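You operate a simulated robot arm through the tools that you are given. There is no shell and no other tool.

Carry out the task below with a simulated robot arm. There is one attempt and no reset: what you move stays moved.

Task
Clear the magnet board: magnet off, stencil off, brush rinsed, pad shut.
Fine: magnet and stencil on the table, pink brush rinsed in the water pot and put back; the striped cards stay. Set down upright: teal magnet, pink round brush.

Only the result counts: the job must be done as asked and must still hold three seconds after the hand-in. Knocking over, shifting, dropping, spilling or breaking anything else fails it.

Robot
A 7-joint arm with a two-finger parallel gripper, fixed in place. Base frame: the origin is on the floor under the middle of its stand, x ahead of it, y to its left, z up; the work surface is at about z = 0.76. Units: m, rad, N and s.
It reaches about 1.372 m from its shoulder. Its first joint turns from -2.601 to 2.601 rad. Payload 3.43 kg.
The TCP is the grasp point between the finger pads, 0.03 m short of the fingertips. In the tool frame z runs along the fingers and y along their closing line. Largest opening 0.094 m; finger width 0.028, thickness 0.01; the body of the gripper, 0.05 by 0.096 m, starts 0.055 m behind the TCP.
Orientation is that of the tool frame in the base frame, as a unit quaternion [x, y, z, w]. With the fingers straight down and closing along the base's y, the tool's x points along the base's -x, its y along +y and its z along -z.

Tools
- The arm moves only by the tool drive_tool. Its argument "steps" is a list of rows, each a list of 7 numbers: the shift along the base's x, y, z in m, then the turn, a rotation vector about the base's x, y, z in rad, then the opening, from 0 (shut) to 1 (fully open). In form: [[dx, dy, dz, rx, ry, rz, grip], ...]. A call has 1 to 20 rows; each row shifts and turns the commanded pose from where the row before left it. Rows are played at 5 a second. More than 0.05 m and 0.15 rad between two rows, or a gripper value outside its range, and nothing of the call is played. A pose out of reach is approached as far as the arm can. The call stops where the force on the tool passes 90 N (or 10 N more than at its start, if that is more) or the arm is blocked; 0.2 s more then pass. Each finger travels about 0.045 m/s and halts on what it meets, pressing with about 42 N; the grip force reading is that of the motor and also rises with nothing between the fingers. The clock runs only during rows and for 0.2 s after the last one: add rows that do not move to give the fingers time. It gives the time, the measured TCP pose, the force on the tool (base axes), the opening and the grip force at its end, in the units of the frame above (readings bear some noise), with the torque about the TCP (base axes, N m) and any sound that the robot's microphone picked up.
- Cameras (640 x 400 px; columns grow to the right, rows downward): "scene" is fixed at [0.3984, 0.6482, 1.4754]; the picture's right is [-0.71, -0.71, 0.00], its down [-0.45, 0.45, -0.77] and it looks along [0.54, -0.54, -0.64] (base axes); focal length 301 px, centre (320, 200). "wrist" rides on the gripper at [0.076, 0.014, -0.102] in the tool frame; the picture's right is [-0.18, 0.98, 0.00], its down [-0.75, -0.14, -0.64] and it looks along [-0.63, -0.12, 0.77] (tool axes); focal length 243 px, centre (320, 200).
- snapshot(camera): a new picture of that camera. It takes no simulated time.
- locate(camera, pixels): for up to 12 pixels [column, row] of the newest picture of that camera ("zoom" is the newest enlarged one), the place [x, y, z] in the base frame of the surface seen there, good to about 0.002 m. It takes no simulated time.
- close_up(camera, box): a new picture of the part [left, top, right, bottom] of that camera's present view, enlarged. It takes no simulated time.
- job_done(): hands the job in; it is judged then, once.

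Leave the gripper open and the arm clear of the work at the hand-in unless told otherwise.

The tools are called after ">>>" by a JSON object that holds its "name" and its "arguments". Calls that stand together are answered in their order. drive_tool: Moves the arm, as the interface text tells. Its arguments: {"type":"object","properties":{"steps":{"type":"array"}},"required":["steps"]} The other tools are called the same way: snapshot (camera) takes a picture; locate (camera, pixels) gives the place of the surface under pixels of a picture; close_up (camera, box) takes an enlarged picture of a part of a camera's view; job_done () hands the job in.

At the start:

```text
t: 0.0
position: [0.8903, -0.4302, 1.14]
tcp_rot: [0.0, 1.0, 0.001, 0.0]
ft_force: [0.4, -0.1, -0.4]
torque: [0.0, 0.02, 0.01]
finger_gap: 0.0939
gripper_force: 0.1
```

scene: 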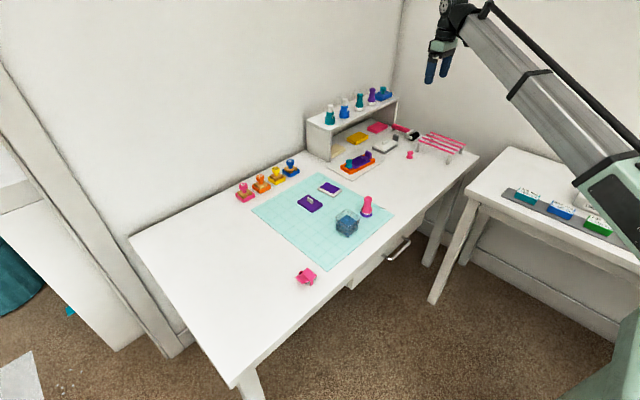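
wrist: 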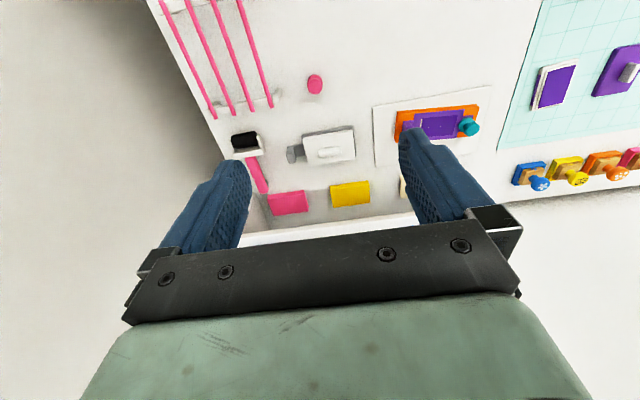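

I see a desk with a shelf, stamps, a teal mat, an orange board with a purple sheet (around scene pixel 358,161), a water pot (347,223) and pink items. I'll enlarge several parts to identify everything.

>>> {"name": "close_up", "arguments": {"camera": "scene", "box": [300, 80, 480, 190]}}

>>> {"name": "close_up", "arguments": {"camera": "scene", "box": [230, 150, 410, 290]}}

>>> {"name": "close_up", "arguments": {"camera": "wrist", "box": [220, 60, 520, 240]}}

>>> {"name": "close_up", "arguments": {"camera": "scene", "box": [330, 120, 420, 180]}}

```text
3.56 times, centred on (390, 135) of scene
```

zoom: 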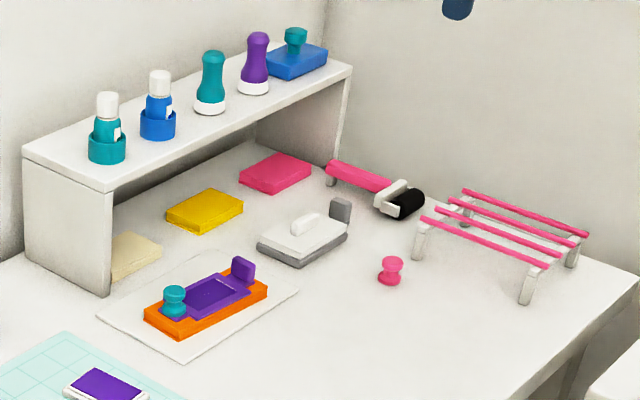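

```text
2.86 times, centred on (320, 220) of scene
```

zoom: 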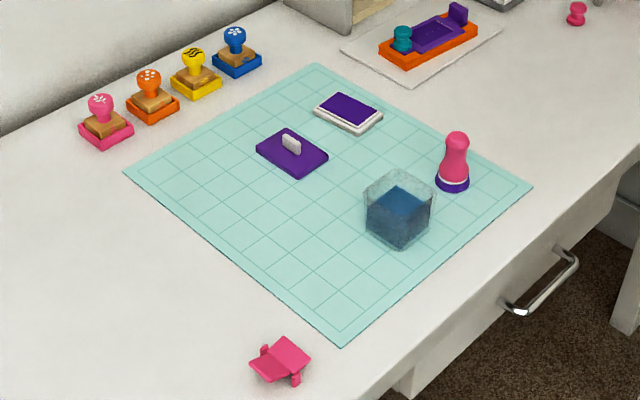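

```text
2.13 times, centred on (370, 150) of wrist
```

zoom: 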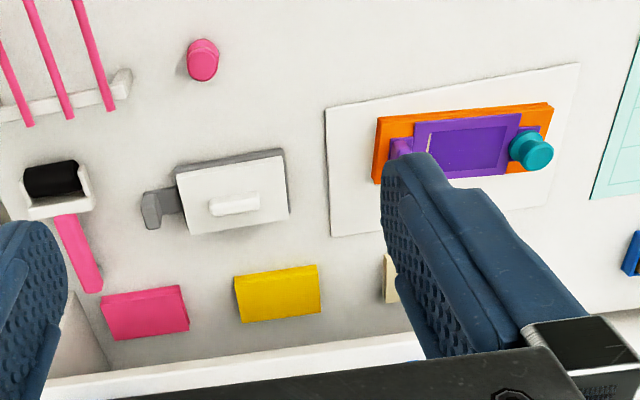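

```text
6.67 times, centred on (375, 150) of scene
```

zoom: 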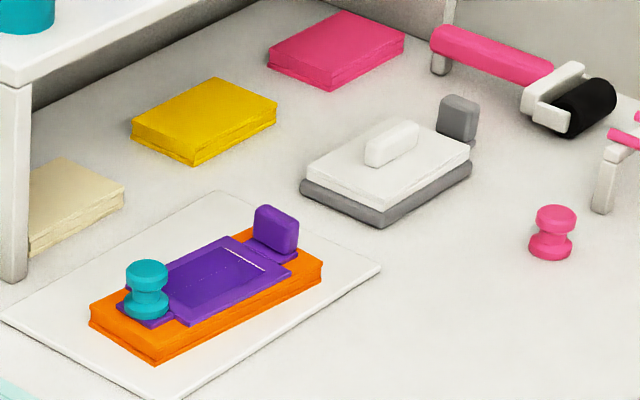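

Next I'll look at the brush, pot, pad and lid up close, as well as the shelf top and the side table.

>>> {"name": "close_up", "arguments": {"camera": "scene", "box": [290, 175, 400, 245]}}

>>> {"name": "close_up", "arguments": {"camera": "scene", "box": [300, 75, 410, 145]}}

>>> {"name": "close_up", "arguments": {"camera": "scene", "box": [490, 170, 640, 265]}}

>>> {"name": "close_up", "arguments": {"camera": "scene", "box": [335, 140, 385, 180]}}

>>> {"name": "close_up", "arguments": {"camera": "scene", "box": [270, 250, 350, 300]}}

```text
5.71 times, centred on (345, 210) of scene
```

zoom: 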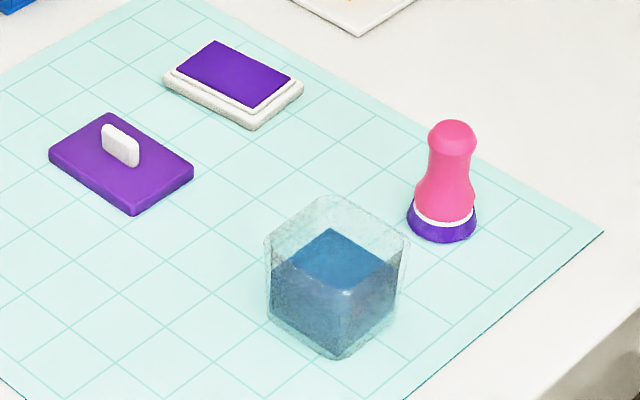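

```text
5.71 times, centred on (355, 110) of scene
```

zoom: 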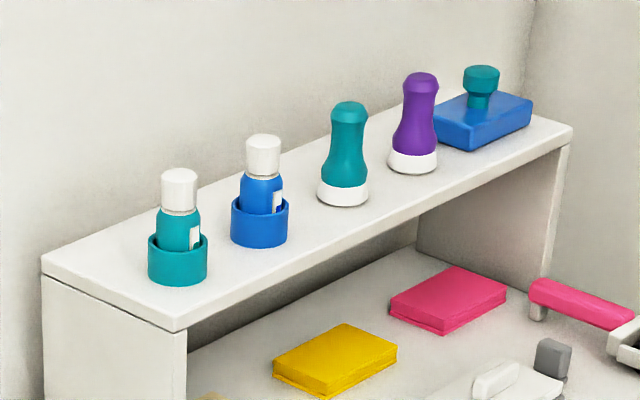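

```text
4.21 times, centred on (565, 218) of scene
```

zoom: 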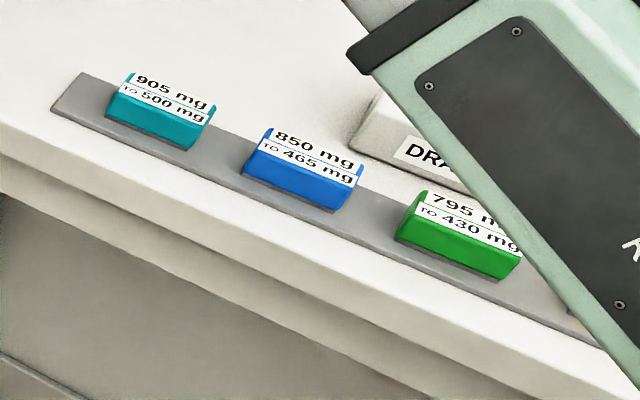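

```text
10.00 times, centred on (360, 160) of scene
```

zoom: 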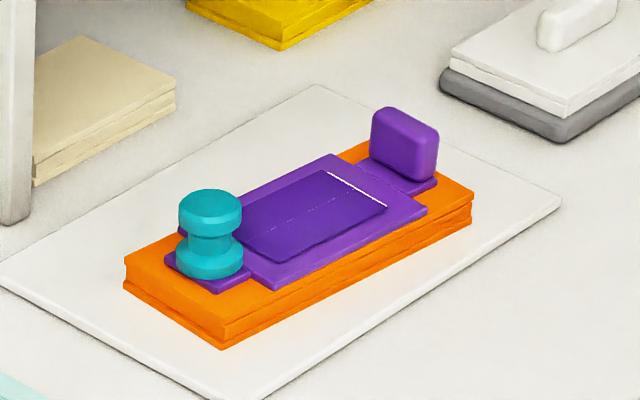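

```text
8.00 times, centred on (310, 275) of scene
```

zoom: 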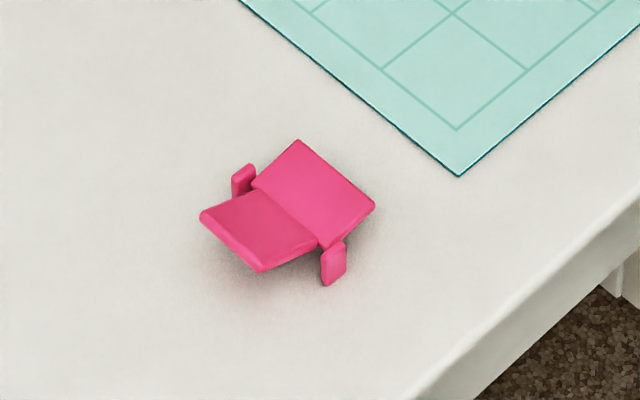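

I now have a good idea of the layout: the teal magnet sits on the purple stencil (over the orange cards on the white board), the purple lid with white handle belongs to the purple pad, and the pink brush with purple ink stands beside the water pot. Now I'll measure the magnet/stencil/board using a fresh zoom.

>>> {"name": "close_up", "arguments": {"camera": "scene", "box": [335, 140, 385, 180]}}

>>> {"name": "locate", "arguments": {"camera": "zoom", "pixels": [[210, 200], [210, 265], [180, 255], [245, 285], [410, 115], [405, 160], [385, 145], [435, 185], [300, 220], [220, 345], [320, 90], [270, 395]]}}

```text
10.00 times, centred on (360, 160) of scene
```

zoom: 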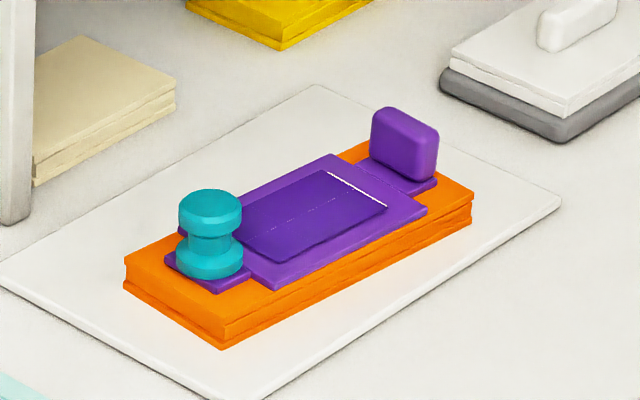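

```text
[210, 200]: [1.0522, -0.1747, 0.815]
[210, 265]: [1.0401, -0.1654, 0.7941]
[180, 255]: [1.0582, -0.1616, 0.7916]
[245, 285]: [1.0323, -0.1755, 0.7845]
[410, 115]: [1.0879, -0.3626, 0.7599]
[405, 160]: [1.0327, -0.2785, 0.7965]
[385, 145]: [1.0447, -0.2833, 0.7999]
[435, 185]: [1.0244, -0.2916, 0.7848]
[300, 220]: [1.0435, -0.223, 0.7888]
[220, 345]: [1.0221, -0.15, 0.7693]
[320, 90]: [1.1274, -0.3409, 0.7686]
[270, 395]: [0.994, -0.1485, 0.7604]
```

The magnet is at about (1.045, -0.17), with its top at z≈0.815. I'll move the hand to the left and a little lower (free air at z≈1.02) to get a better wrist view of the board.

>>> {"name": "drive_tool", "arguments": {"steps": [[-0.01, 0.035, -0.01, 0, 0, 0, 1], [-0.01, 0.035, -0.02, 0, 0, 0, 1], [-0.01, 0.035, -0.02, 0, 0, 0, 1], [-0.01, 0.035, -0.02, 0, 0, 0, 1], [-0.01, 0.035, -0.02, 0, 0, 0, 1], [-0.01, 0.035, -0.02, 0, 0, 0, 1], [0, 0.02, -0.01, 0, 0, 0, 1], [0, 0, 0, 0, 0, 0, 1]]}}

>>> {"name": "snapshot", "arguments": {"camera": "wrist"}}

>>> {"name": "snapshot", "arguments": {"camera": "scene"}}

```text
t: 1.8
position: [0.8316, -0.2, 1.0171]
tcp_rot: [0.0, 1.0, 0.0, 0.0]
ft_force: [0.2, -0.4, -0.2]
torque: [-0.02, 0.02, 0.02]
finger_gap: 0.0938
gripper_force: 0.0
```

```text
taken
```

wrist: 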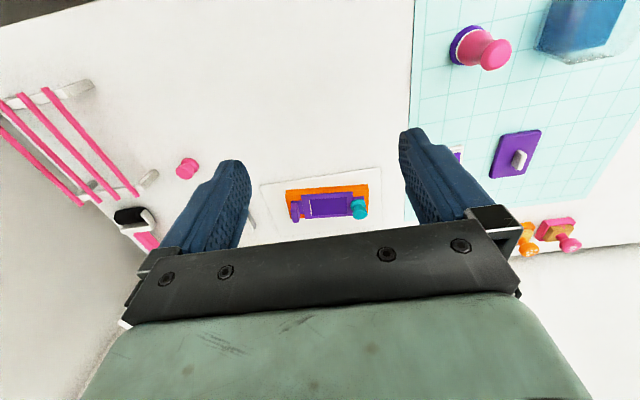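

```text
taken
```

scene: 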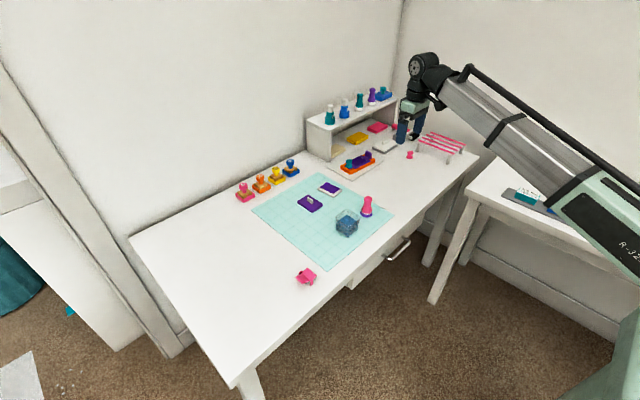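

The wrist picture shows far things at the bottom, behind the fingers; I need to hover more directly above objects. First I'll measure the shelf and the other items in the scene picture so I know what to keep clear of.

>>> {"name": "locate", "arguments": {"camera": "scene", "pixels": [[308, 115], [330, 130], [396, 97], [330, 160], [344, 110], [360, 102], [325, 186], [309, 204], [367, 213], [347, 224], [291, 172], [409, 155]]}}

>>> {"name": "close_up", "arguments": {"camera": "scene", "box": [290, 175, 400, 245]}}

>>> {"name": "locate", "arguments": {"camera": "zoom", "pixels": [[452, 128], [455, 185], [445, 212], [441, 235], [412, 225], [472, 225], [330, 198], [268, 240], [405, 240], [338, 285], [330, 250], [338, 355]]}}

>>> {"name": "locate", "arguments": {"camera": "zoom", "pixels": [[50, 155], [110, 115], [192, 170], [133, 208], [120, 130], [105, 127], [137, 140], [165, 80], [210, 40], [292, 80], [253, 110], [232, 75]]}}

```text
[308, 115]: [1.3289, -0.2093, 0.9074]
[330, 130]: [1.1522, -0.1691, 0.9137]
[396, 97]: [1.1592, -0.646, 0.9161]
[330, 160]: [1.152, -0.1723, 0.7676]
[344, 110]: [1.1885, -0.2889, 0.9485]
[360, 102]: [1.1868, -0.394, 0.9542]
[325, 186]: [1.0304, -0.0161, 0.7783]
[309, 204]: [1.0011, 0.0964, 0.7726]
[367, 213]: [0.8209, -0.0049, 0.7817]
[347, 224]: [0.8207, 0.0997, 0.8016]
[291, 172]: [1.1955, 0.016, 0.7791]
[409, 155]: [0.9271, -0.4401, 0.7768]
```

```text
5.71 times, centred on (345, 210) of scene
```

zoom: 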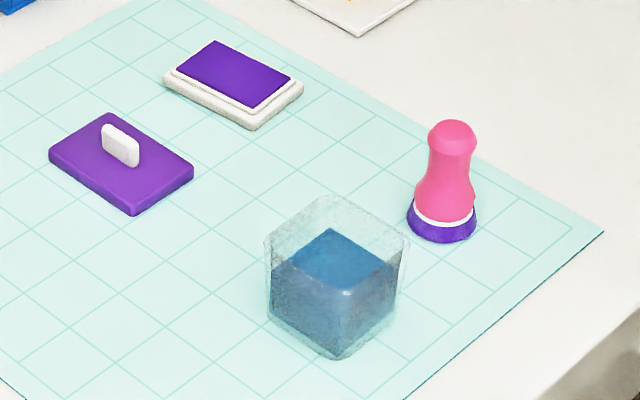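

```text
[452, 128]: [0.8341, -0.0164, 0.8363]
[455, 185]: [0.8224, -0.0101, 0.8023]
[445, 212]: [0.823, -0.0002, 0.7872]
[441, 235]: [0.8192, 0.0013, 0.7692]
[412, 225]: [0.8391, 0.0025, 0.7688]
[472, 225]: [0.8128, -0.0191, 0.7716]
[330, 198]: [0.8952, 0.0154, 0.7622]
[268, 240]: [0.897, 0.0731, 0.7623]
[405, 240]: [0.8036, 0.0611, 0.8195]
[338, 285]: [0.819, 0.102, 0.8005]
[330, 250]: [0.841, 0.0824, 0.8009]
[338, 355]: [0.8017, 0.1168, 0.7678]
```

```text
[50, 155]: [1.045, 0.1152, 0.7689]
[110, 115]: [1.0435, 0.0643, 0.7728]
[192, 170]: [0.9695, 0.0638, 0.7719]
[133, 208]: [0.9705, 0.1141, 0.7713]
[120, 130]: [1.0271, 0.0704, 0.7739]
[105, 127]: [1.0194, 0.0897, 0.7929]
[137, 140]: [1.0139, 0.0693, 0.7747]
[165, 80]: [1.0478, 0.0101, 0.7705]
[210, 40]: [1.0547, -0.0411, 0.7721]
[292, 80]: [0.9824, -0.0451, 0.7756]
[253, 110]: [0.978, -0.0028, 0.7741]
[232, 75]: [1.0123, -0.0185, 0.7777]
```

Pad: about x 0.98–1.055, y −0.045–0.01. Lid: x 0.97–1.045, y 0.064–0.115, with its handle along x. Brush: at (0.825, −0.008), top ≈0.84. Next I move above the board (TCP about (0.99, −0.19, 0.96)), staying well in front of the shelf (front edge x≈1.15), to see the magnet with the wrist camera.

>>> {"name": "drive_tool", "arguments": {"steps": [[0.04, 0, -0.01, 0, 0, 0, 1], [0.04, 0, -0.01, 0, 0, 0, 1], [0.04, 0, -0.01, 0, 0, 0, 1], [0.03, 0, -0.01, 0, 0, 0, 1], [0, 0, -0.01, 0, 0, 0, 1], [0, 0, 0, 0, 0, 0, 1]]}}

>>> {"name": "snapshot", "arguments": {"camera": "wrist"}}

```text
t: 3.2
position: [0.9801, -0.2003, 0.9703]
tcp_rot: [0.0, 1.0, 0.0, -0.001]
ft_force: [-0.5, -0.2, -0.2]
torque: [0.01, -0.03, 0.03]
finger_gap: 0.0939
gripper_force: 0.0
```

```text
taken
```

wrist: 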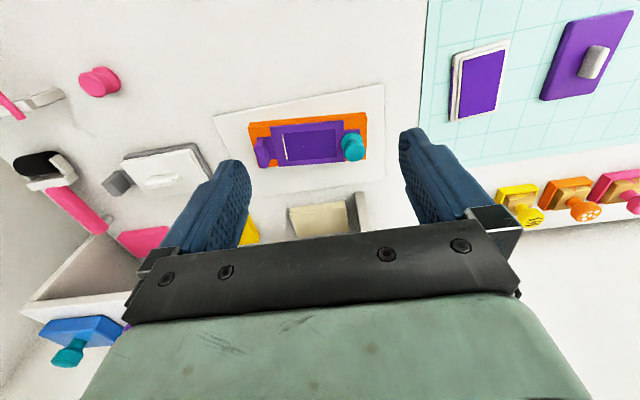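

The board is between the fingers at around (305,140). I'll enlarge it and locate the magnet, stencil tab, and edges.

>>> {"name": "close_up", "arguments": {"camera": "wrist", "box": [210, 80, 400, 200]}}

>>> {"name": "locate", "arguments": {"camera": "wrist", "pixels": [[355, 140], [355, 155], [345, 147], [366, 147], [262, 152], [258, 145], [268, 143], [248, 122], [366, 113], [368, 158], [305, 140], [250, 166]]}}

```text
3.33 times, centred on (305, 140) of wrist
```

zoom: 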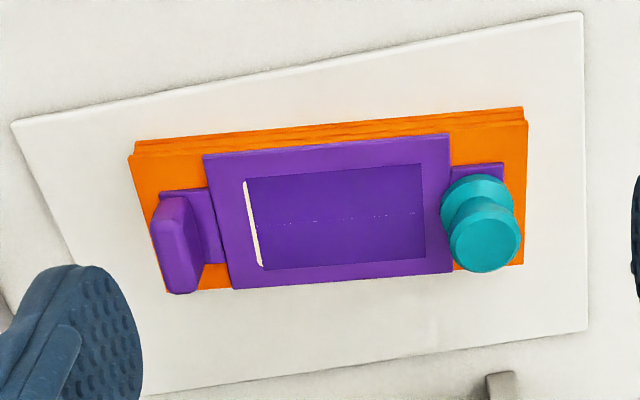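

```text
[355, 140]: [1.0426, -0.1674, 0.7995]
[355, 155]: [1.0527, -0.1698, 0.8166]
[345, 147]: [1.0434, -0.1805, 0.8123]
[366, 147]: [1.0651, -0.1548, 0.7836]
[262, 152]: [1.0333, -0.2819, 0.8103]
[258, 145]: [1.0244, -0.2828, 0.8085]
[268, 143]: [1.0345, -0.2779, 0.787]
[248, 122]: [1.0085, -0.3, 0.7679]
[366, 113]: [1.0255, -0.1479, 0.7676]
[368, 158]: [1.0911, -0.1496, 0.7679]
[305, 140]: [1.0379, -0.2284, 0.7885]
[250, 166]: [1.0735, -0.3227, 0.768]
```

Everything looks aligned with the axes. I'll get finer points from this enlargement: magnet cap centre (484,243), stencil tab (172,250), stencil edges, card corners.

>>> {"name": "locate", "arguments": {"camera": "zoom", "pixels": [[484, 243], [455, 243], [515, 240], [484, 220], [484, 268], [475, 190], [175, 285], [160, 240], [190, 245], [172, 205], [200, 285], [180, 205]]}}

>>> {"name": "locate", "arguments": {"camera": "zoom", "pixels": [[207, 158], [446, 140], [450, 268], [236, 284], [165, 195], [500, 168], [135, 160], [522, 118], [222, 255], [340, 215], [350, 285], [340, 150]]}}

>>> {"name": "close_up", "arguments": {"camera": "wrist", "box": [240, 105, 380, 175]}}

```text
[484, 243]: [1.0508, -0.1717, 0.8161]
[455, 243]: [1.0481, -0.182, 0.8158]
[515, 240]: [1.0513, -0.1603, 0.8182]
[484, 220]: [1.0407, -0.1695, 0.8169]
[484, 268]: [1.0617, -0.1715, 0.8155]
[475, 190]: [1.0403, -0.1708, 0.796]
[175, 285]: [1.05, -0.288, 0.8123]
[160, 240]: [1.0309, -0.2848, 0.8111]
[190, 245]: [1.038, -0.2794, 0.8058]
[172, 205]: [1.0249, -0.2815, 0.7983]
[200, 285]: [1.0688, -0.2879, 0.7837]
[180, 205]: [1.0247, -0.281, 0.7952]
```

```text
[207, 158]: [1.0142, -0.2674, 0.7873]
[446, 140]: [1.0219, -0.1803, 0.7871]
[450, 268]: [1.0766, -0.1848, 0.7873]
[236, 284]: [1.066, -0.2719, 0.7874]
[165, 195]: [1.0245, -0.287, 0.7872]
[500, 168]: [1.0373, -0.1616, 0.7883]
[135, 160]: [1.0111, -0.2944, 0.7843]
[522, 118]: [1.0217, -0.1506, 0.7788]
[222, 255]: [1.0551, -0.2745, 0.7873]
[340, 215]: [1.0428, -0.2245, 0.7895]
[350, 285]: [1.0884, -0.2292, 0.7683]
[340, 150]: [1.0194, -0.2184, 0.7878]
```

```text
4.57 times, centred on (310, 140) of wrist
```

zoom: 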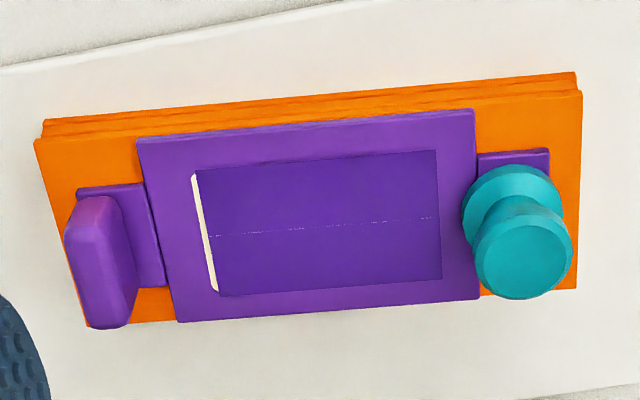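

Magnet: top centre (1.051, −0.171), top z 0.8165, about 22 mm across, standing on the stencil (z 0.787). The stencil tab is at (1.037, −0.283), top z 0.8125; the stencil is turned about −0.09 rad. I'll move above the magnet with open fingers, stopping at z≈0.87.

>>> {"name": "drive_tool", "arguments": {"steps": [[0.035, 0.015, -0.02, 0, 0, 0, 1], [0.0355, 0.0145, -0.03, 0, 0, 0, 1], [0, 0, -0.03, 0, 0, 0, 1], [0, 0, -0.02, 0, 0, 0, 1], [0, 0, 0, 0, 0, 0, 1]]}}

>>> {"name": "snapshot", "arguments": {"camera": "wrist"}}

>>> {"name": "close_up", "arguments": {"camera": "scene", "box": [310, 110, 410, 190]}}

```text
t: 4.4
position: [1.0514, -0.1706, 0.8687]
tcp_rot: [0.0, 1.0, 0.0, 0.001]
ft_force: [-0.2, 0.0, 0.1]
torque: [0.02, 0.02, -0.01]
finger_gap: 0.0942
gripper_force: 0.0
```

```text
taken
```

wrist: 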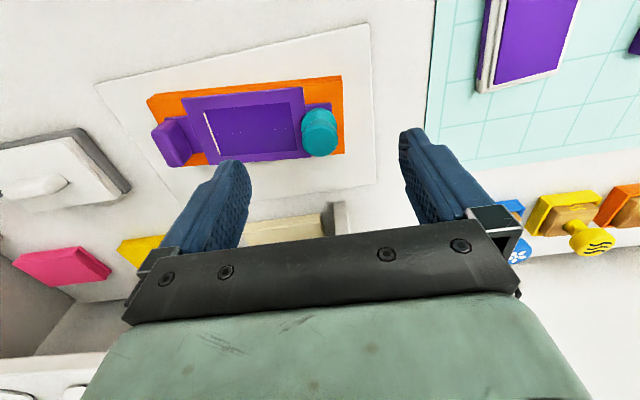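

```text
5.00 times, centred on (360, 150) of scene
```

zoom: 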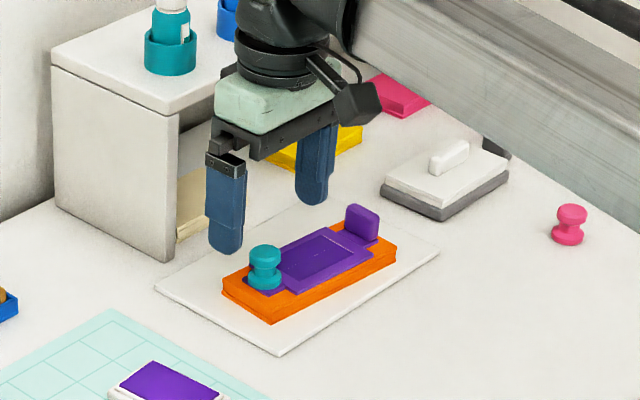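

The magnet is between the fingers laterally (picture 319,133). I re-measure its top and the stencil surface from this nearer view.

>>> {"name": "locate", "arguments": {"camera": "wrist", "pixels": [[321, 143], [305, 145], [337, 143], [321, 133], [321, 154], [316, 115], [163, 150], [172, 160], [155, 135], [280, 120], [340, 100], [310, 105]]}}

```text
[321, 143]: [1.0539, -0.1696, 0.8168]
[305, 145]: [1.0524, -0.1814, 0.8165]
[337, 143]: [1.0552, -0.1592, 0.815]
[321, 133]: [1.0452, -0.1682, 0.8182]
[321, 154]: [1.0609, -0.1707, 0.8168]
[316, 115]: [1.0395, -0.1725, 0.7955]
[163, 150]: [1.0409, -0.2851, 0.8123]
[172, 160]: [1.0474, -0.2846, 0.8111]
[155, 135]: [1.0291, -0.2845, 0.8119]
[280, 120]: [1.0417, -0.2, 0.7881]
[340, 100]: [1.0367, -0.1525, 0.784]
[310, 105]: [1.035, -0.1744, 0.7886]
```

Magnet centre confirmed at (1.052, −0.170). I'll descend 46 mm to TCP z≈0.823 (tips about 5 mm above the stencil) and close on it.

>>> {"name": "drive_tool", "arguments": {"steps": [[0, 0, -0.02, 0, 0, 0, 1], [0, 0, -0.016, 0, 0, 0, 1], [0, 0, -0.01, 0, 0, 0, 1], [0, 0, 0, 0, 0, 0, 1], [0, 0, 0, 0, 0, 0, 0], [0, 0, 0, 0, 0, 0, 0], [0, 0, 0, 0, 0, 0, 0], [0, 0, 0, 0, 0, 0, 0], [0, 0, 0, 0, 0, 0, 0], [0, 0, 0, 0, 0, 0, 0], [0, 0, 0, 0, 0, 0, 0]]}}

>>> {"name": "close_up", "arguments": {"camera": "scene", "box": [310, 110, 410, 190]}}

>>> {"name": "snapshot", "arguments": {"camera": "wrist"}}

```text
t: 6.8
position: [1.0512, -0.1712, 0.8243]
tcp_rot: [0.0, 1.0, 0.0, 0.0]
ft_force: [0.1, -0.1, 1.2]
torque: [-0.01, 0.0, 0.01]
finger_gap: 0.0239
gripper_force: 41.9
```

```text
5.00 times, centred on (360, 150) of scene
```

zoom: 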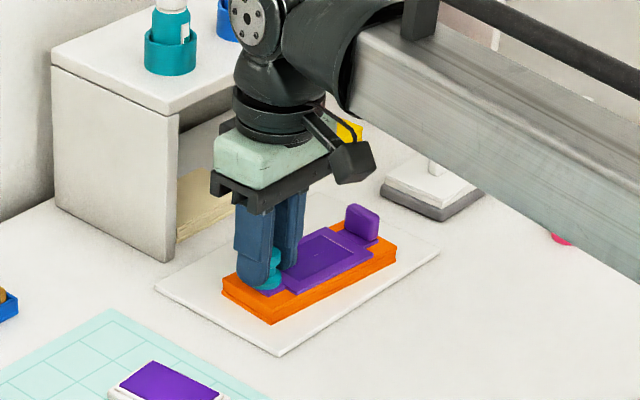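

```text
taken
```

wrist: 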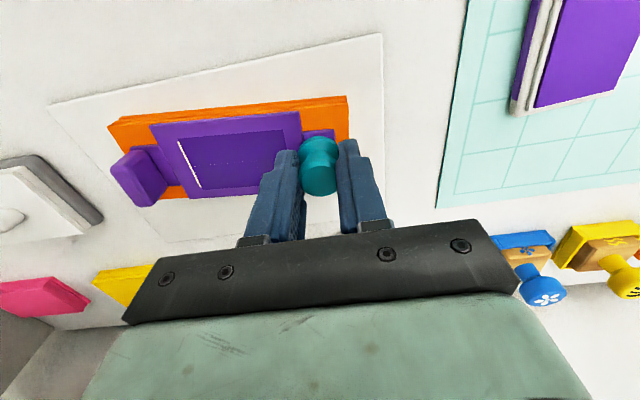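

The magnet is held (gap 23.9 mm, 42 N). I lift straight up slowly to pull it off the stencil.

>>> {"name": "drive_tool", "arguments": {"steps": [[0, 0, 0.004, 0, 0, 0, 0], [0, 0, 0.006, 0, 0, 0, 0], [0, 0, 0.01, 0, 0, 0, 0], [0, 0, 0.02, 0, 0, 0, 0], [0, 0, 0.02, 0, 0, 0, 0], [0, 0, 0, 0, 0, 0, 0]]}}

>>> {"name": "close_up", "arguments": {"camera": "scene", "box": [310, 110, 410, 190]}}

>>> {"name": "snapshot", "arguments": {"camera": "wrist"}}

```text
t: 8.2
position: [1.0505, -0.1703, 0.883]
tcp_rot: [0.0, 1.0, 0.0, -0.001]
ft_force: [0.1, -0.1, -0.8]
torque: [0.01, -0.01, -0.02]
finger_gap: 0.0239
gripper_force: 42.4
```

```text
5.00 times, centred on (360, 150) of scene
```

zoom: 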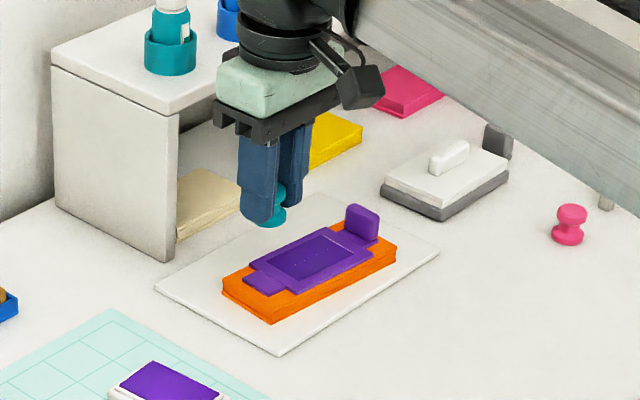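

```text
taken
```

wrist: 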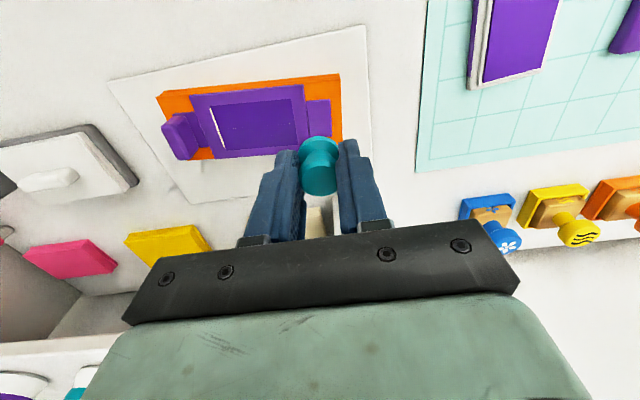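

The magnet came off cleanly, and the stencil stayed. I'll check the free table area in front of the board and the mat edge before setting it down.

>>> {"name": "snapshot", "arguments": {"camera": "scene"}}

>>> {"name": "locate", "arguments": {"camera": "scene", "pixels": [[393, 215], [380, 205], [360, 190], [330, 173], [390, 180], [400, 185], [385, 190], [400, 175], [420, 170], [405, 210], [415, 185], [366, 178]]}}

```text
taken
```

scene: 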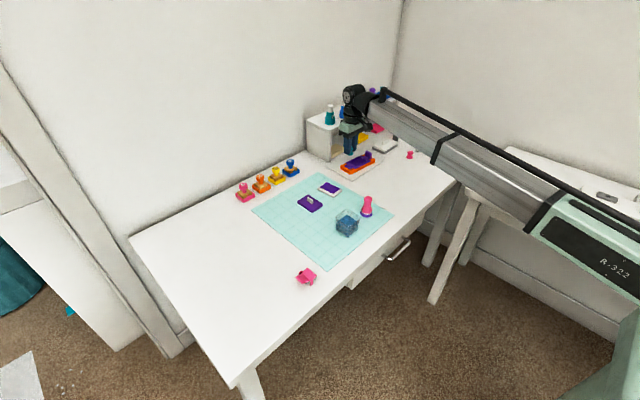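

```text
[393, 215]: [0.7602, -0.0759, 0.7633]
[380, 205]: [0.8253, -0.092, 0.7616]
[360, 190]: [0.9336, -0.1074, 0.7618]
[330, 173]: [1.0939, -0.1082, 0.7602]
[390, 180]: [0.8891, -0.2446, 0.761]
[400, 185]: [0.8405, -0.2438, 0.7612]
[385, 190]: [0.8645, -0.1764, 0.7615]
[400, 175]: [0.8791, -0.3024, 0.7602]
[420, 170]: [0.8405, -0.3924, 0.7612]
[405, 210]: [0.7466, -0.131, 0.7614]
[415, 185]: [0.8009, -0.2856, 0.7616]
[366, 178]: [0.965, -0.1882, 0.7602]
```

The table is at z≈0.761 and the patch around (0.89, −0.17) is bare table. I'll carry the magnet there and lower to just above contact (TCP z≈0.802, expected contact at ≈0.798).

>>> {"name": "drive_tool", "arguments": {"steps": [[-0.03, 0, 0, 0, 0, 0, 0], [-0.04, 0, 0, 0, 0, 0, 0], [-0.04, 0, 0, 0, 0, 0, 0], [-0.04, 0, 0, 0, 0, 0, 0], [-0.01, 0, -0.02, 0, 0, 0, 0], [0, 0, -0.03, 0, 0, 0, 0], [0, 0, -0.02, 0, 0, 0, 0], [0, 0, -0.011, 0, 0, 0, 0], [0, 0, 0, 0, 0, 0, 0]]}}

>>> {"name": "close_up", "arguments": {"camera": "scene", "box": [330, 130, 430, 210]}}

>>> {"name": "snapshot", "arguments": {"camera": "wrist"}}

```text
t: 10.2
position: [0.8895, -0.1698, 0.8012]
tcp_rot: [0.001, 1.0, 0.0, 0.0]
ft_force: [0.1, -0.7, -0.7]
torque: [-0.02, -0.02, 0.0]
finger_gap: 0.0239
gripper_force: 41.9
```

```text
5.00 times, centred on (380, 170) of scene
```

zoom: 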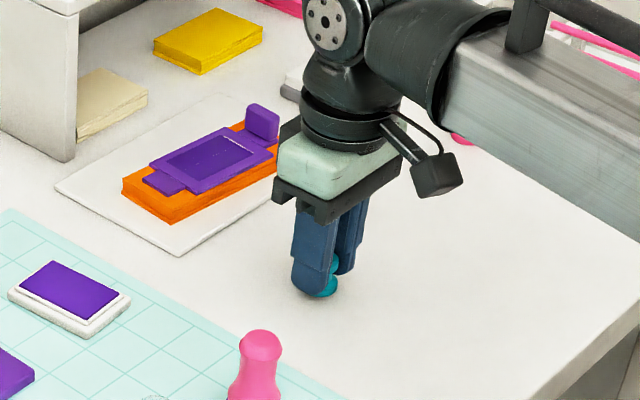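

```text
taken
```

wrist: 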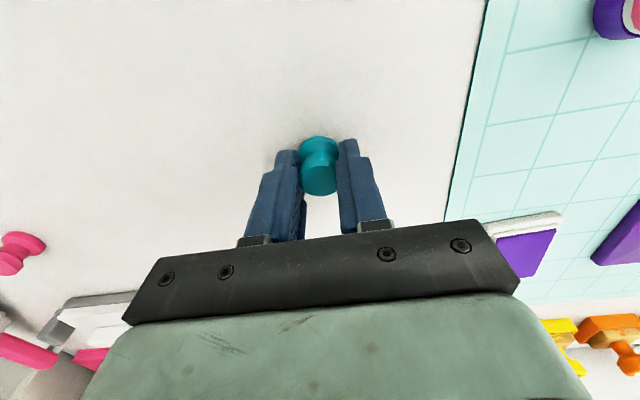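

No contact yet (force near zero). I lower in small steps until I feel the table.

>>> {"name": "drive_tool", "arguments": {"steps": [[0, 0, -0.001, 0, 0, 0, 0], [0, 0, -0.001, 0, 0, 0, 0], [0, 0, -0.001, 0, 0, 0, 0], [0, 0, 0, 0, 0, 0, 0]]}}

```text
t: 11.2
position: [0.8894, -0.1699, 0.7994]
tcp_rot: [0.0, 1.0, 0.001, 0.0]
ft_force: [-0.5, -0.1, 0.0]
torque: [-0.03, -0.01, 0.03]
finger_gap: 0.0236
gripper_force: 41.1
```

>>> {"name": "drive_tool", "arguments": {"steps": [[0, 0, -0.001, 0, 0, 0, 0], [0, 0, -0.001, 0, 0, 0, 0], [0, 0, 0, 0, 0, 0, 0]]}}

>>> {"name": "close_up", "arguments": {"camera": "wrist", "box": [260, 110, 380, 210]}}

```text
t: 12.0
position: [0.8902, -0.1693, 0.7979]
tcp_rot: [-0.001, 1.0, 0.0, 0.0]
ft_force: [-1.5, 0.1, 5.2]
torque: [-0.02, 0.07, -0.03]
finger_gap: 0.0238
gripper_force: 42.6
```

```text
4.00 times, centred on (320, 160) of wrist
```

zoom: 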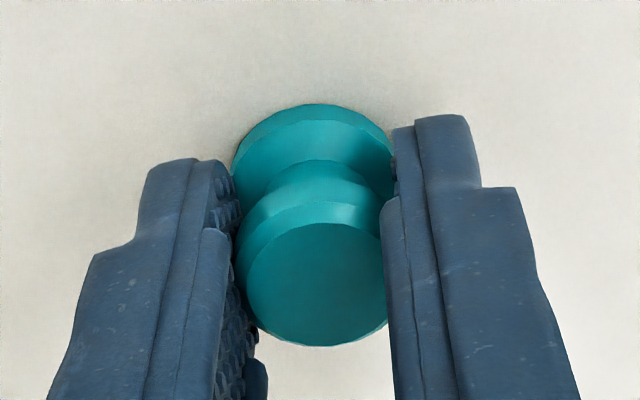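

Contact with the table is felt (5 N upward). I open the fingers and rise straight up.

>>> {"name": "drive_tool", "arguments": {"steps": [[0, 0, 0, 0, 0, 0, 0.3], [0, 0, 0, 0, 0, 0, 0.4], [0, 0, 0, 0, 0, 0, 1], [0, 0, 0, 0, 0, 0, 1], [0, 0, 0, 0, 0, 0, 1], [0, 0, 0, 0, 0, 0, 1], [0, 0, 0.02, 0, 0, 0, 1], [0, 0, 0.04, 0, 0, 0, 1], [0, 0, 0.04, 0, 0, 0, 1], [0, 0, 0, 0, 0, 0, 1]]}}

>>> {"name": "snapshot", "arguments": {"camera": "wrist"}}

>>> {"name": "close_up", "arguments": {"camera": "scene", "box": [330, 130, 430, 210]}}

```text
t: 14.2
position: [0.8884, -0.1689, 0.8986]
tcp_rot: [0.0, 1.0, 0.0, 0.0]
ft_force: [-0.2, -0.5, -0.5]
torque: [0.01, -0.01, -0.03]
finger_gap: 0.0937
gripper_force: 0.0
```

```text
taken
```

wrist: 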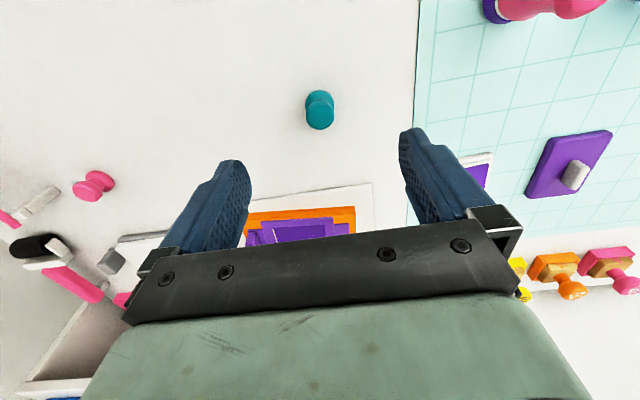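

```text
5.00 times, centred on (380, 170) of scene
```

zoom: 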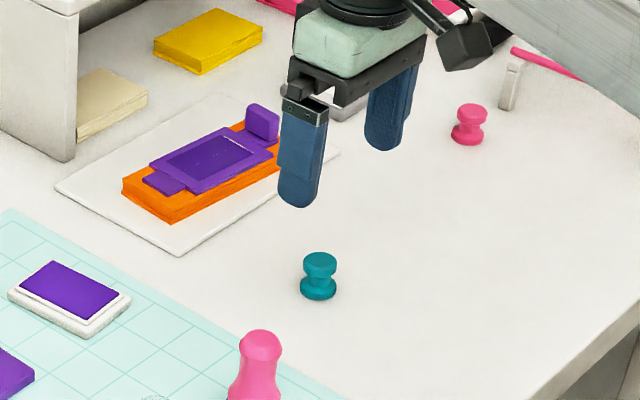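

The magnet stands upright on the table. Now I go above the stencil tab (1.038, −0.2835) at z≈0.88, turning the hand −0.09 rad to match the stencil.

>>> {"name": "drive_tool", "arguments": {"steps": [[0.0368, -0.0282, 0.01, 0, 0, -0.0225, 1], [0.0368, -0.0282, 0, 0, 0, -0.0225, 1], [0.0368, -0.0282, 0, 0, 0, -0.0225, 1], [0.0368, -0.0282, -0.01, 0, 0, -0.0225, 1], [0, 0, -0.018, 0, 0, 0, 1], [0, 0, 0, 0, 0, 0, 1]]}}

>>> {"name": "snapshot", "arguments": {"camera": "wrist"}}

>>> {"name": "close_up", "arguments": {"camera": "wrist", "box": [250, 60, 450, 190]}}

```text
t: 15.6
position: [1.0362, -0.2827, 0.8787]
tcp_rot: [0.045, 0.999, 0.0, 0.0]
ft_force: [-0.1, 0.0, 0.4]
torque: [-0.01, -0.01, 0.0]
finger_gap: 0.0942
gripper_force: 0.1
```

```text
taken
```

wrist: 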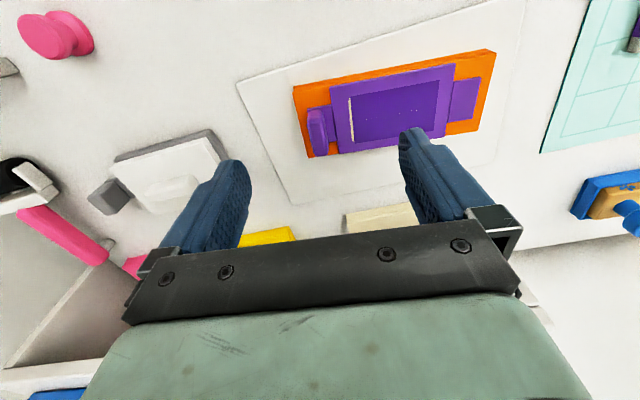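

```text
3.08 times, centred on (350, 125) of wrist
```

zoom: 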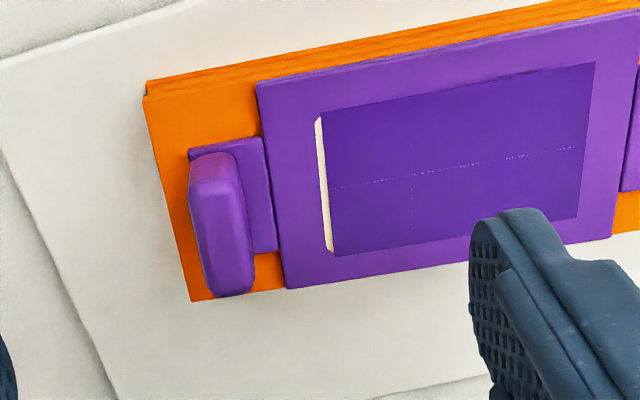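

The tab is now near picture (316,130). I measure its edges and stencil corners to verify the yaw.

>>> {"name": "locate", "arguments": {"camera": "zoom", "pixels": [[258, 88], [287, 285], [636, 18], [610, 235], [150, 98], [193, 297], [195, 165], [210, 290], [233, 165], [250, 285], [222, 220], [215, 160]]}}

>>> {"name": "locate", "arguments": {"camera": "wrist", "pixels": [[118, 160], [220, 155], [205, 135], [165, 195], [100, 195], [246, 85]]}}

```text
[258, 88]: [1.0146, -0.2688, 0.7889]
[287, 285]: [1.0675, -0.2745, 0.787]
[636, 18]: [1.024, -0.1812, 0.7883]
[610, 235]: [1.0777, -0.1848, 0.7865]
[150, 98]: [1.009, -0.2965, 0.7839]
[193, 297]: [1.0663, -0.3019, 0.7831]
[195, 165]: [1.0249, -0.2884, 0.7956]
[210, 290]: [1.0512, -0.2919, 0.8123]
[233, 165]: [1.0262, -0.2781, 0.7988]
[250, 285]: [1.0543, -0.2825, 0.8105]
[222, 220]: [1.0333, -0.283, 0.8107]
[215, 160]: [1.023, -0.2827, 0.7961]
```

```text
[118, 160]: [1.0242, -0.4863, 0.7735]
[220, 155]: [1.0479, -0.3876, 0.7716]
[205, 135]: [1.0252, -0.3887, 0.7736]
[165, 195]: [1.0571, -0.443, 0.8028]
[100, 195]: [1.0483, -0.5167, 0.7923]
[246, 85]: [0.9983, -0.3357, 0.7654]
```

Tab centre is (1.039, −0.285), ~9.5 mm thick, and stencil yaw ≈ −0.107. I make that small correction, descend to TCP z≈0.822 (tips ~3–4 mm above the stencil), and close.

>>> {"name": "drive_tool", "arguments": {"steps": [[0.001, -0.0015, -0.02, 0, 0, -0.017, 1], [0, 0, -0.02, 0, 0, 0, 1], [0, 0, -0.018, 0, 0, 0, 1], [0, 0, 0, 0, 0, 0, 1], [0, 0, 0, 0, 0, 0, 0.4], [0, 0, 0, 0, 0, 0, 0.4], [0, 0, 0, 0, 0, 0, 0.4], [0, 0, 0, 0, 0, 0, 0.4]]}}

>>> {"name": "snapshot", "arguments": {"camera": "wrist"}}

>>> {"name": "close_up", "arguments": {"camera": "wrist", "box": [250, 90, 400, 190]}}

```text
t: 17.4
position: [1.0363, -0.2837, 0.8215]
tcp_rot: [0.053, 0.999, 0.0, 0.0]
ft_force: [0.1, -0.1, 1.2]
torque: [0.0, 0.0, 0.02]
finger_gap: 0.0376
gripper_force: 0.0
```

```text
taken
```

wrist: 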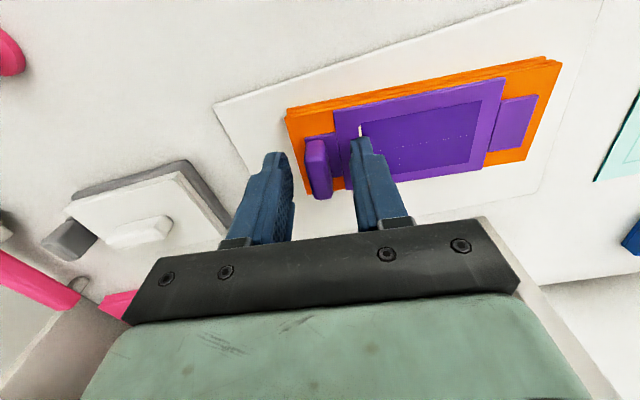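

```text
4.00 times, centred on (325, 140) of wrist
```

zoom: 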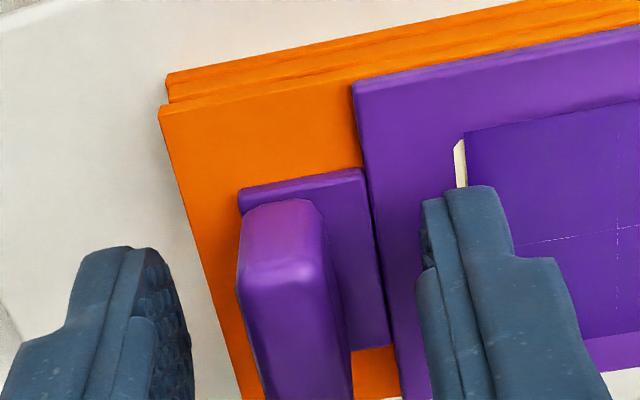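

The fingers straddle the tab evenly. I close on it.

>>> {"name": "drive_tool", "arguments": {"steps": [[0.001, -0.001, 0, 0, 0, 0, 0.3], [0, 0, 0, 0, 0, 0, 0], [0, 0, 0, 0, 0, 0, 0], [0, 0, 0, 0, 0, 0, 0], [0, 0, 0, 0, 0, 0, 0]]}}

>>> {"name": "close_up", "arguments": {"camera": "wrist", "box": [250, 90, 400, 190]}}

```text
t: 18.6
position: [1.0394, -0.2853, 0.8213]
tcp_rot: [0.053, 0.999, 0.0, 0.0]
ft_force: [-0.8, -0.5, 1.1]
torque: [-0.01, 0.0, -0.05]
finger_gap: 0.0117
gripper_force: 42.0
```

```text
4.00 times, centred on (325, 140) of wrist
```

zoom: 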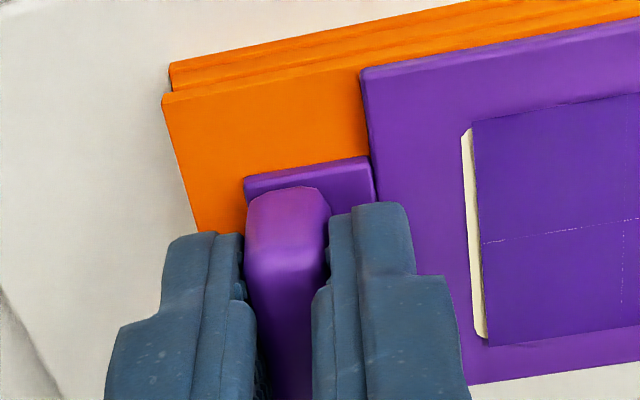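

The tab is held (gap 11.7 mm, 42 N). I lift the stencil straight up, slowly.

>>> {"name": "drive_tool", "arguments": {"steps": [[0, 0, 0.003, 0, 0, 0, 0], [0, 0, 0.005, 0, 0, 0, 0], [0, 0, 0.007, 0, 0, 0, 0], [0, 0, 0.015, 0, 0, 0, 0], [0, 0, 0.02, 0, 0, 0, 0], [0, 0, 0.02, 0, 0, 0, 0], [0, 0, 0, 0, 0, 0, 0]]}}

>>> {"name": "snapshot", "arguments": {"camera": "wrist"}}

>>> {"name": "close_up", "arguments": {"camera": "scene", "box": [320, 110, 420, 190]}}

```text
t: 20.2
position: [1.0401, -0.2835, 0.8926]
tcp_rot: [0.053, 0.999, 0.0, 0.0]
ft_force: [0.7, -0.1, -0.8]
torque: [0.0, 0.01, 0.0]
finger_gap: 0.0117
gripper_force: 42.0
```

```text
taken
```

wrist: 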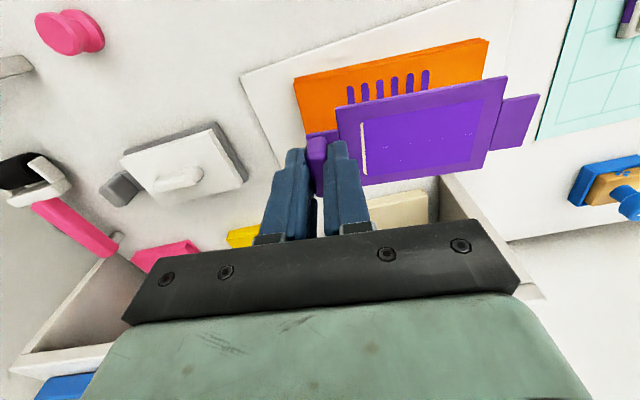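

```text
5.00 times, centred on (370, 150) of scene
```

zoom: 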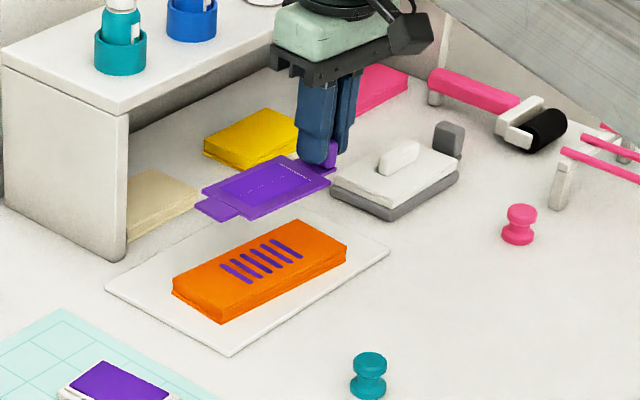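

The striped orange cards stay in place, and the stencil hangs level. I check the rack position and table front before setting the stencil down near (0.85, −0.35).

>>> {"name": "snapshot", "arguments": {"camera": "scene"}}

>>> {"name": "locate", "arguments": {"camera": "scene", "pixels": [[417, 149], [424, 134], [463, 151], [446, 153], [409, 152], [410, 158], [394, 186], [420, 178], [430, 175], [432, 185], [394, 187], [440, 165]]}}

```text
taken
```

scene: 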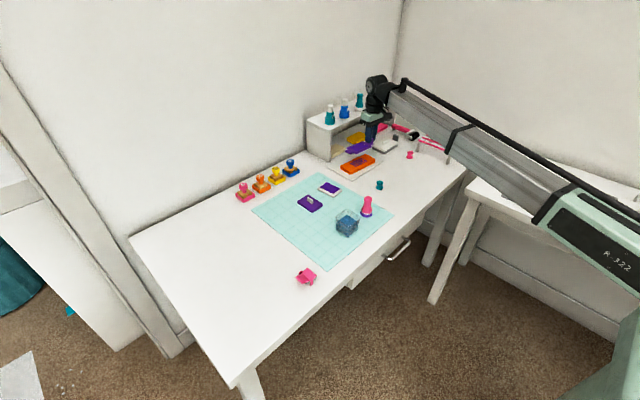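

```text
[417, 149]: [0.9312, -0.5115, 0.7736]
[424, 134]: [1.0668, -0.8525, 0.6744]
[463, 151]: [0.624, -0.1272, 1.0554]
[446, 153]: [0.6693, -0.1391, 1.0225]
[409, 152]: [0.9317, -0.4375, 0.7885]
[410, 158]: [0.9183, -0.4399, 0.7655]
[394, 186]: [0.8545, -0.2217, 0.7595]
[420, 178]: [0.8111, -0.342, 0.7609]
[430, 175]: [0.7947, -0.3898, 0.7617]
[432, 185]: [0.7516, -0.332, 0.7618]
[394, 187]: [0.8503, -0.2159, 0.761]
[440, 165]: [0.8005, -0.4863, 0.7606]
```

The area is clear (rack starts at y≈−0.51, pink magnet at (0.927, −0.44)). I carry the stencil over and lower to just above the table.

>>> {"name": "drive_tool", "arguments": {"steps": [[-0.025, -0.008, 0, 0, 0, 0, 0], [-0.04, -0.013, 0, 0, 0, 0, 0], [-0.04, -0.013, 0, 0, 0, 0, 0], [-0.04, -0.015, 0, 0, 0, 0, 0], [-0.035, -0.015, 0, 0, 0, 0, 0], [-0.01, 0, -0.02, 0, 0, 0, 0], [0, 0, -0.03, 0, 0, 0, 0], [0, 0, -0.025, 0, 0, 0, 0], [0, 0, -0.013, 0, 0, 0, 0], [0, 0, 0, 0, 0, 0, 0]]}}

>>> {"name": "close_up", "arguments": {"camera": "scene", "box": [340, 130, 440, 210]}}

>>> {"name": "snapshot", "arguments": {"camera": "wrist"}}

```text
t: 22.4
position: [0.8497, -0.3478, 0.8046]
tcp_rot: [0.054, 0.999, 0.0, 0.0]
ft_force: [0.2, 0.0, -0.2]
torque: [-0.03, 0.0, 0.01]
finger_gap: 0.0115
gripper_force: 41.4
```

```text
5.00 times, centred on (390, 170) of scene
```

zoom: 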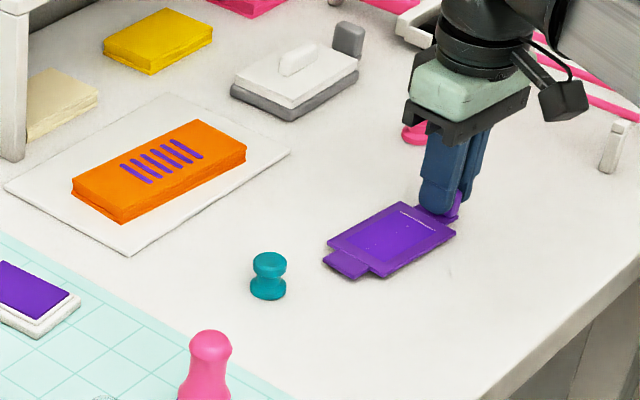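

```text
taken
```

wrist: 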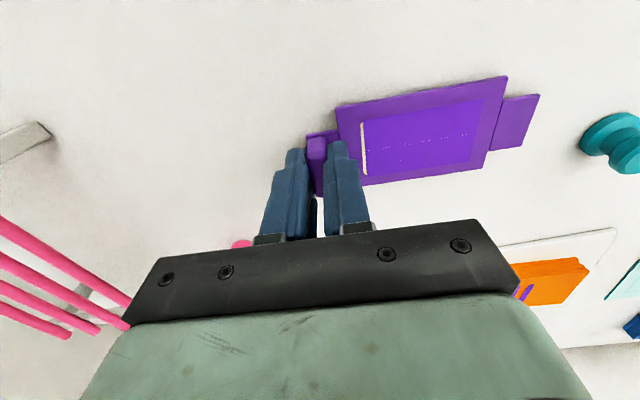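

Stencil about 6 mm above the table, no contact yet. I lower in small steps.

>>> {"name": "drive_tool", "arguments": {"steps": [[0, 0, -0.002, 0, 0, 0, 0], [0, 0, -0.0015, 0, 0, 0, 0], [0, 0, -0.001, 0, 0, 0, 0], [0, 0, -0.001, 0, 0, 0, 0], [0, 0, 0, 0, 0, 0, 0]]}}

```text
t: 23.6
position: [0.849, -0.3477, 0.7984]
tcp_rot: [0.053, 0.999, 0.0, 0.001]
ft_force: [1.3, 0.2, 14.0]
torque: [0.12, -0.03, -0.01]
finger_gap: 0.0114
gripper_force: 42.3
```

Contact felt (14 N). I ease up half a millimetre, open, and rise.

>>> {"name": "drive_tool", "arguments": {"steps": [[0, 0, 0.0008, 0, 0, 0, 0], [0, 0, 0, 0, 0, 0, 0.2], [0, 0, 0, 0, 0, 0, 0.3], [0, 0, 0, 0, 0, 0, 0.5], [0, 0, 0, 0, 0, 0, 0.5], [0, 0, 0.01, 0, 0, 0, 0.5], [0, 0, 0.03, 0, 0, 0, 0.6], [0, 0, 0.04, 0, 0, 0, 1], [0, 0, 0.04, 0, 0, 0, 1], [0, 0, 0, 0, 0, 0, 1]]}}

>>> {"name": "snapshot", "arguments": {"camera": "wrist"}}

>>> {"name": "close_up", "arguments": {"camera": "scene", "box": [340, 130, 440, 210]}}

```text
t: 25.8
position: [0.8498, -0.3496, 0.9182]
tcp_rot: [0.054, 0.999, 0.0, -0.001]
ft_force: [-0.4, 0.5, -0.3]
torque: [-0.03, 0.02, 0.0]
finger_gap: 0.0938
gripper_force: 0.1
```

```text
taken
```

wrist: 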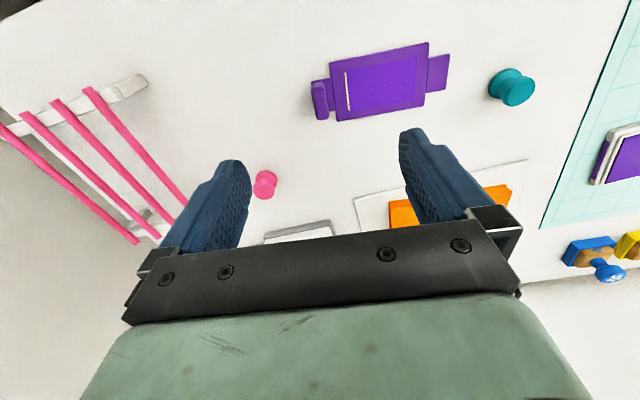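

```text
5.00 times, centred on (390, 170) of scene
```

zoom: 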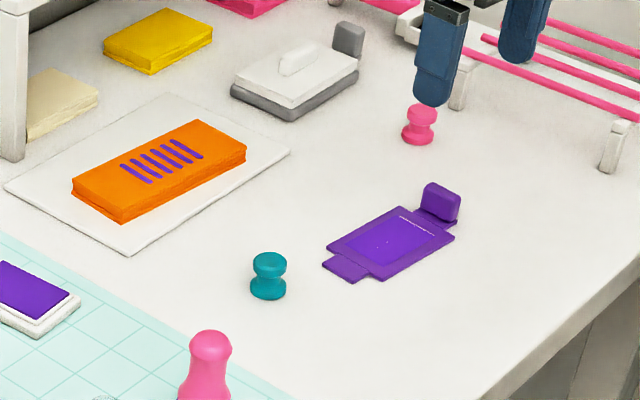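

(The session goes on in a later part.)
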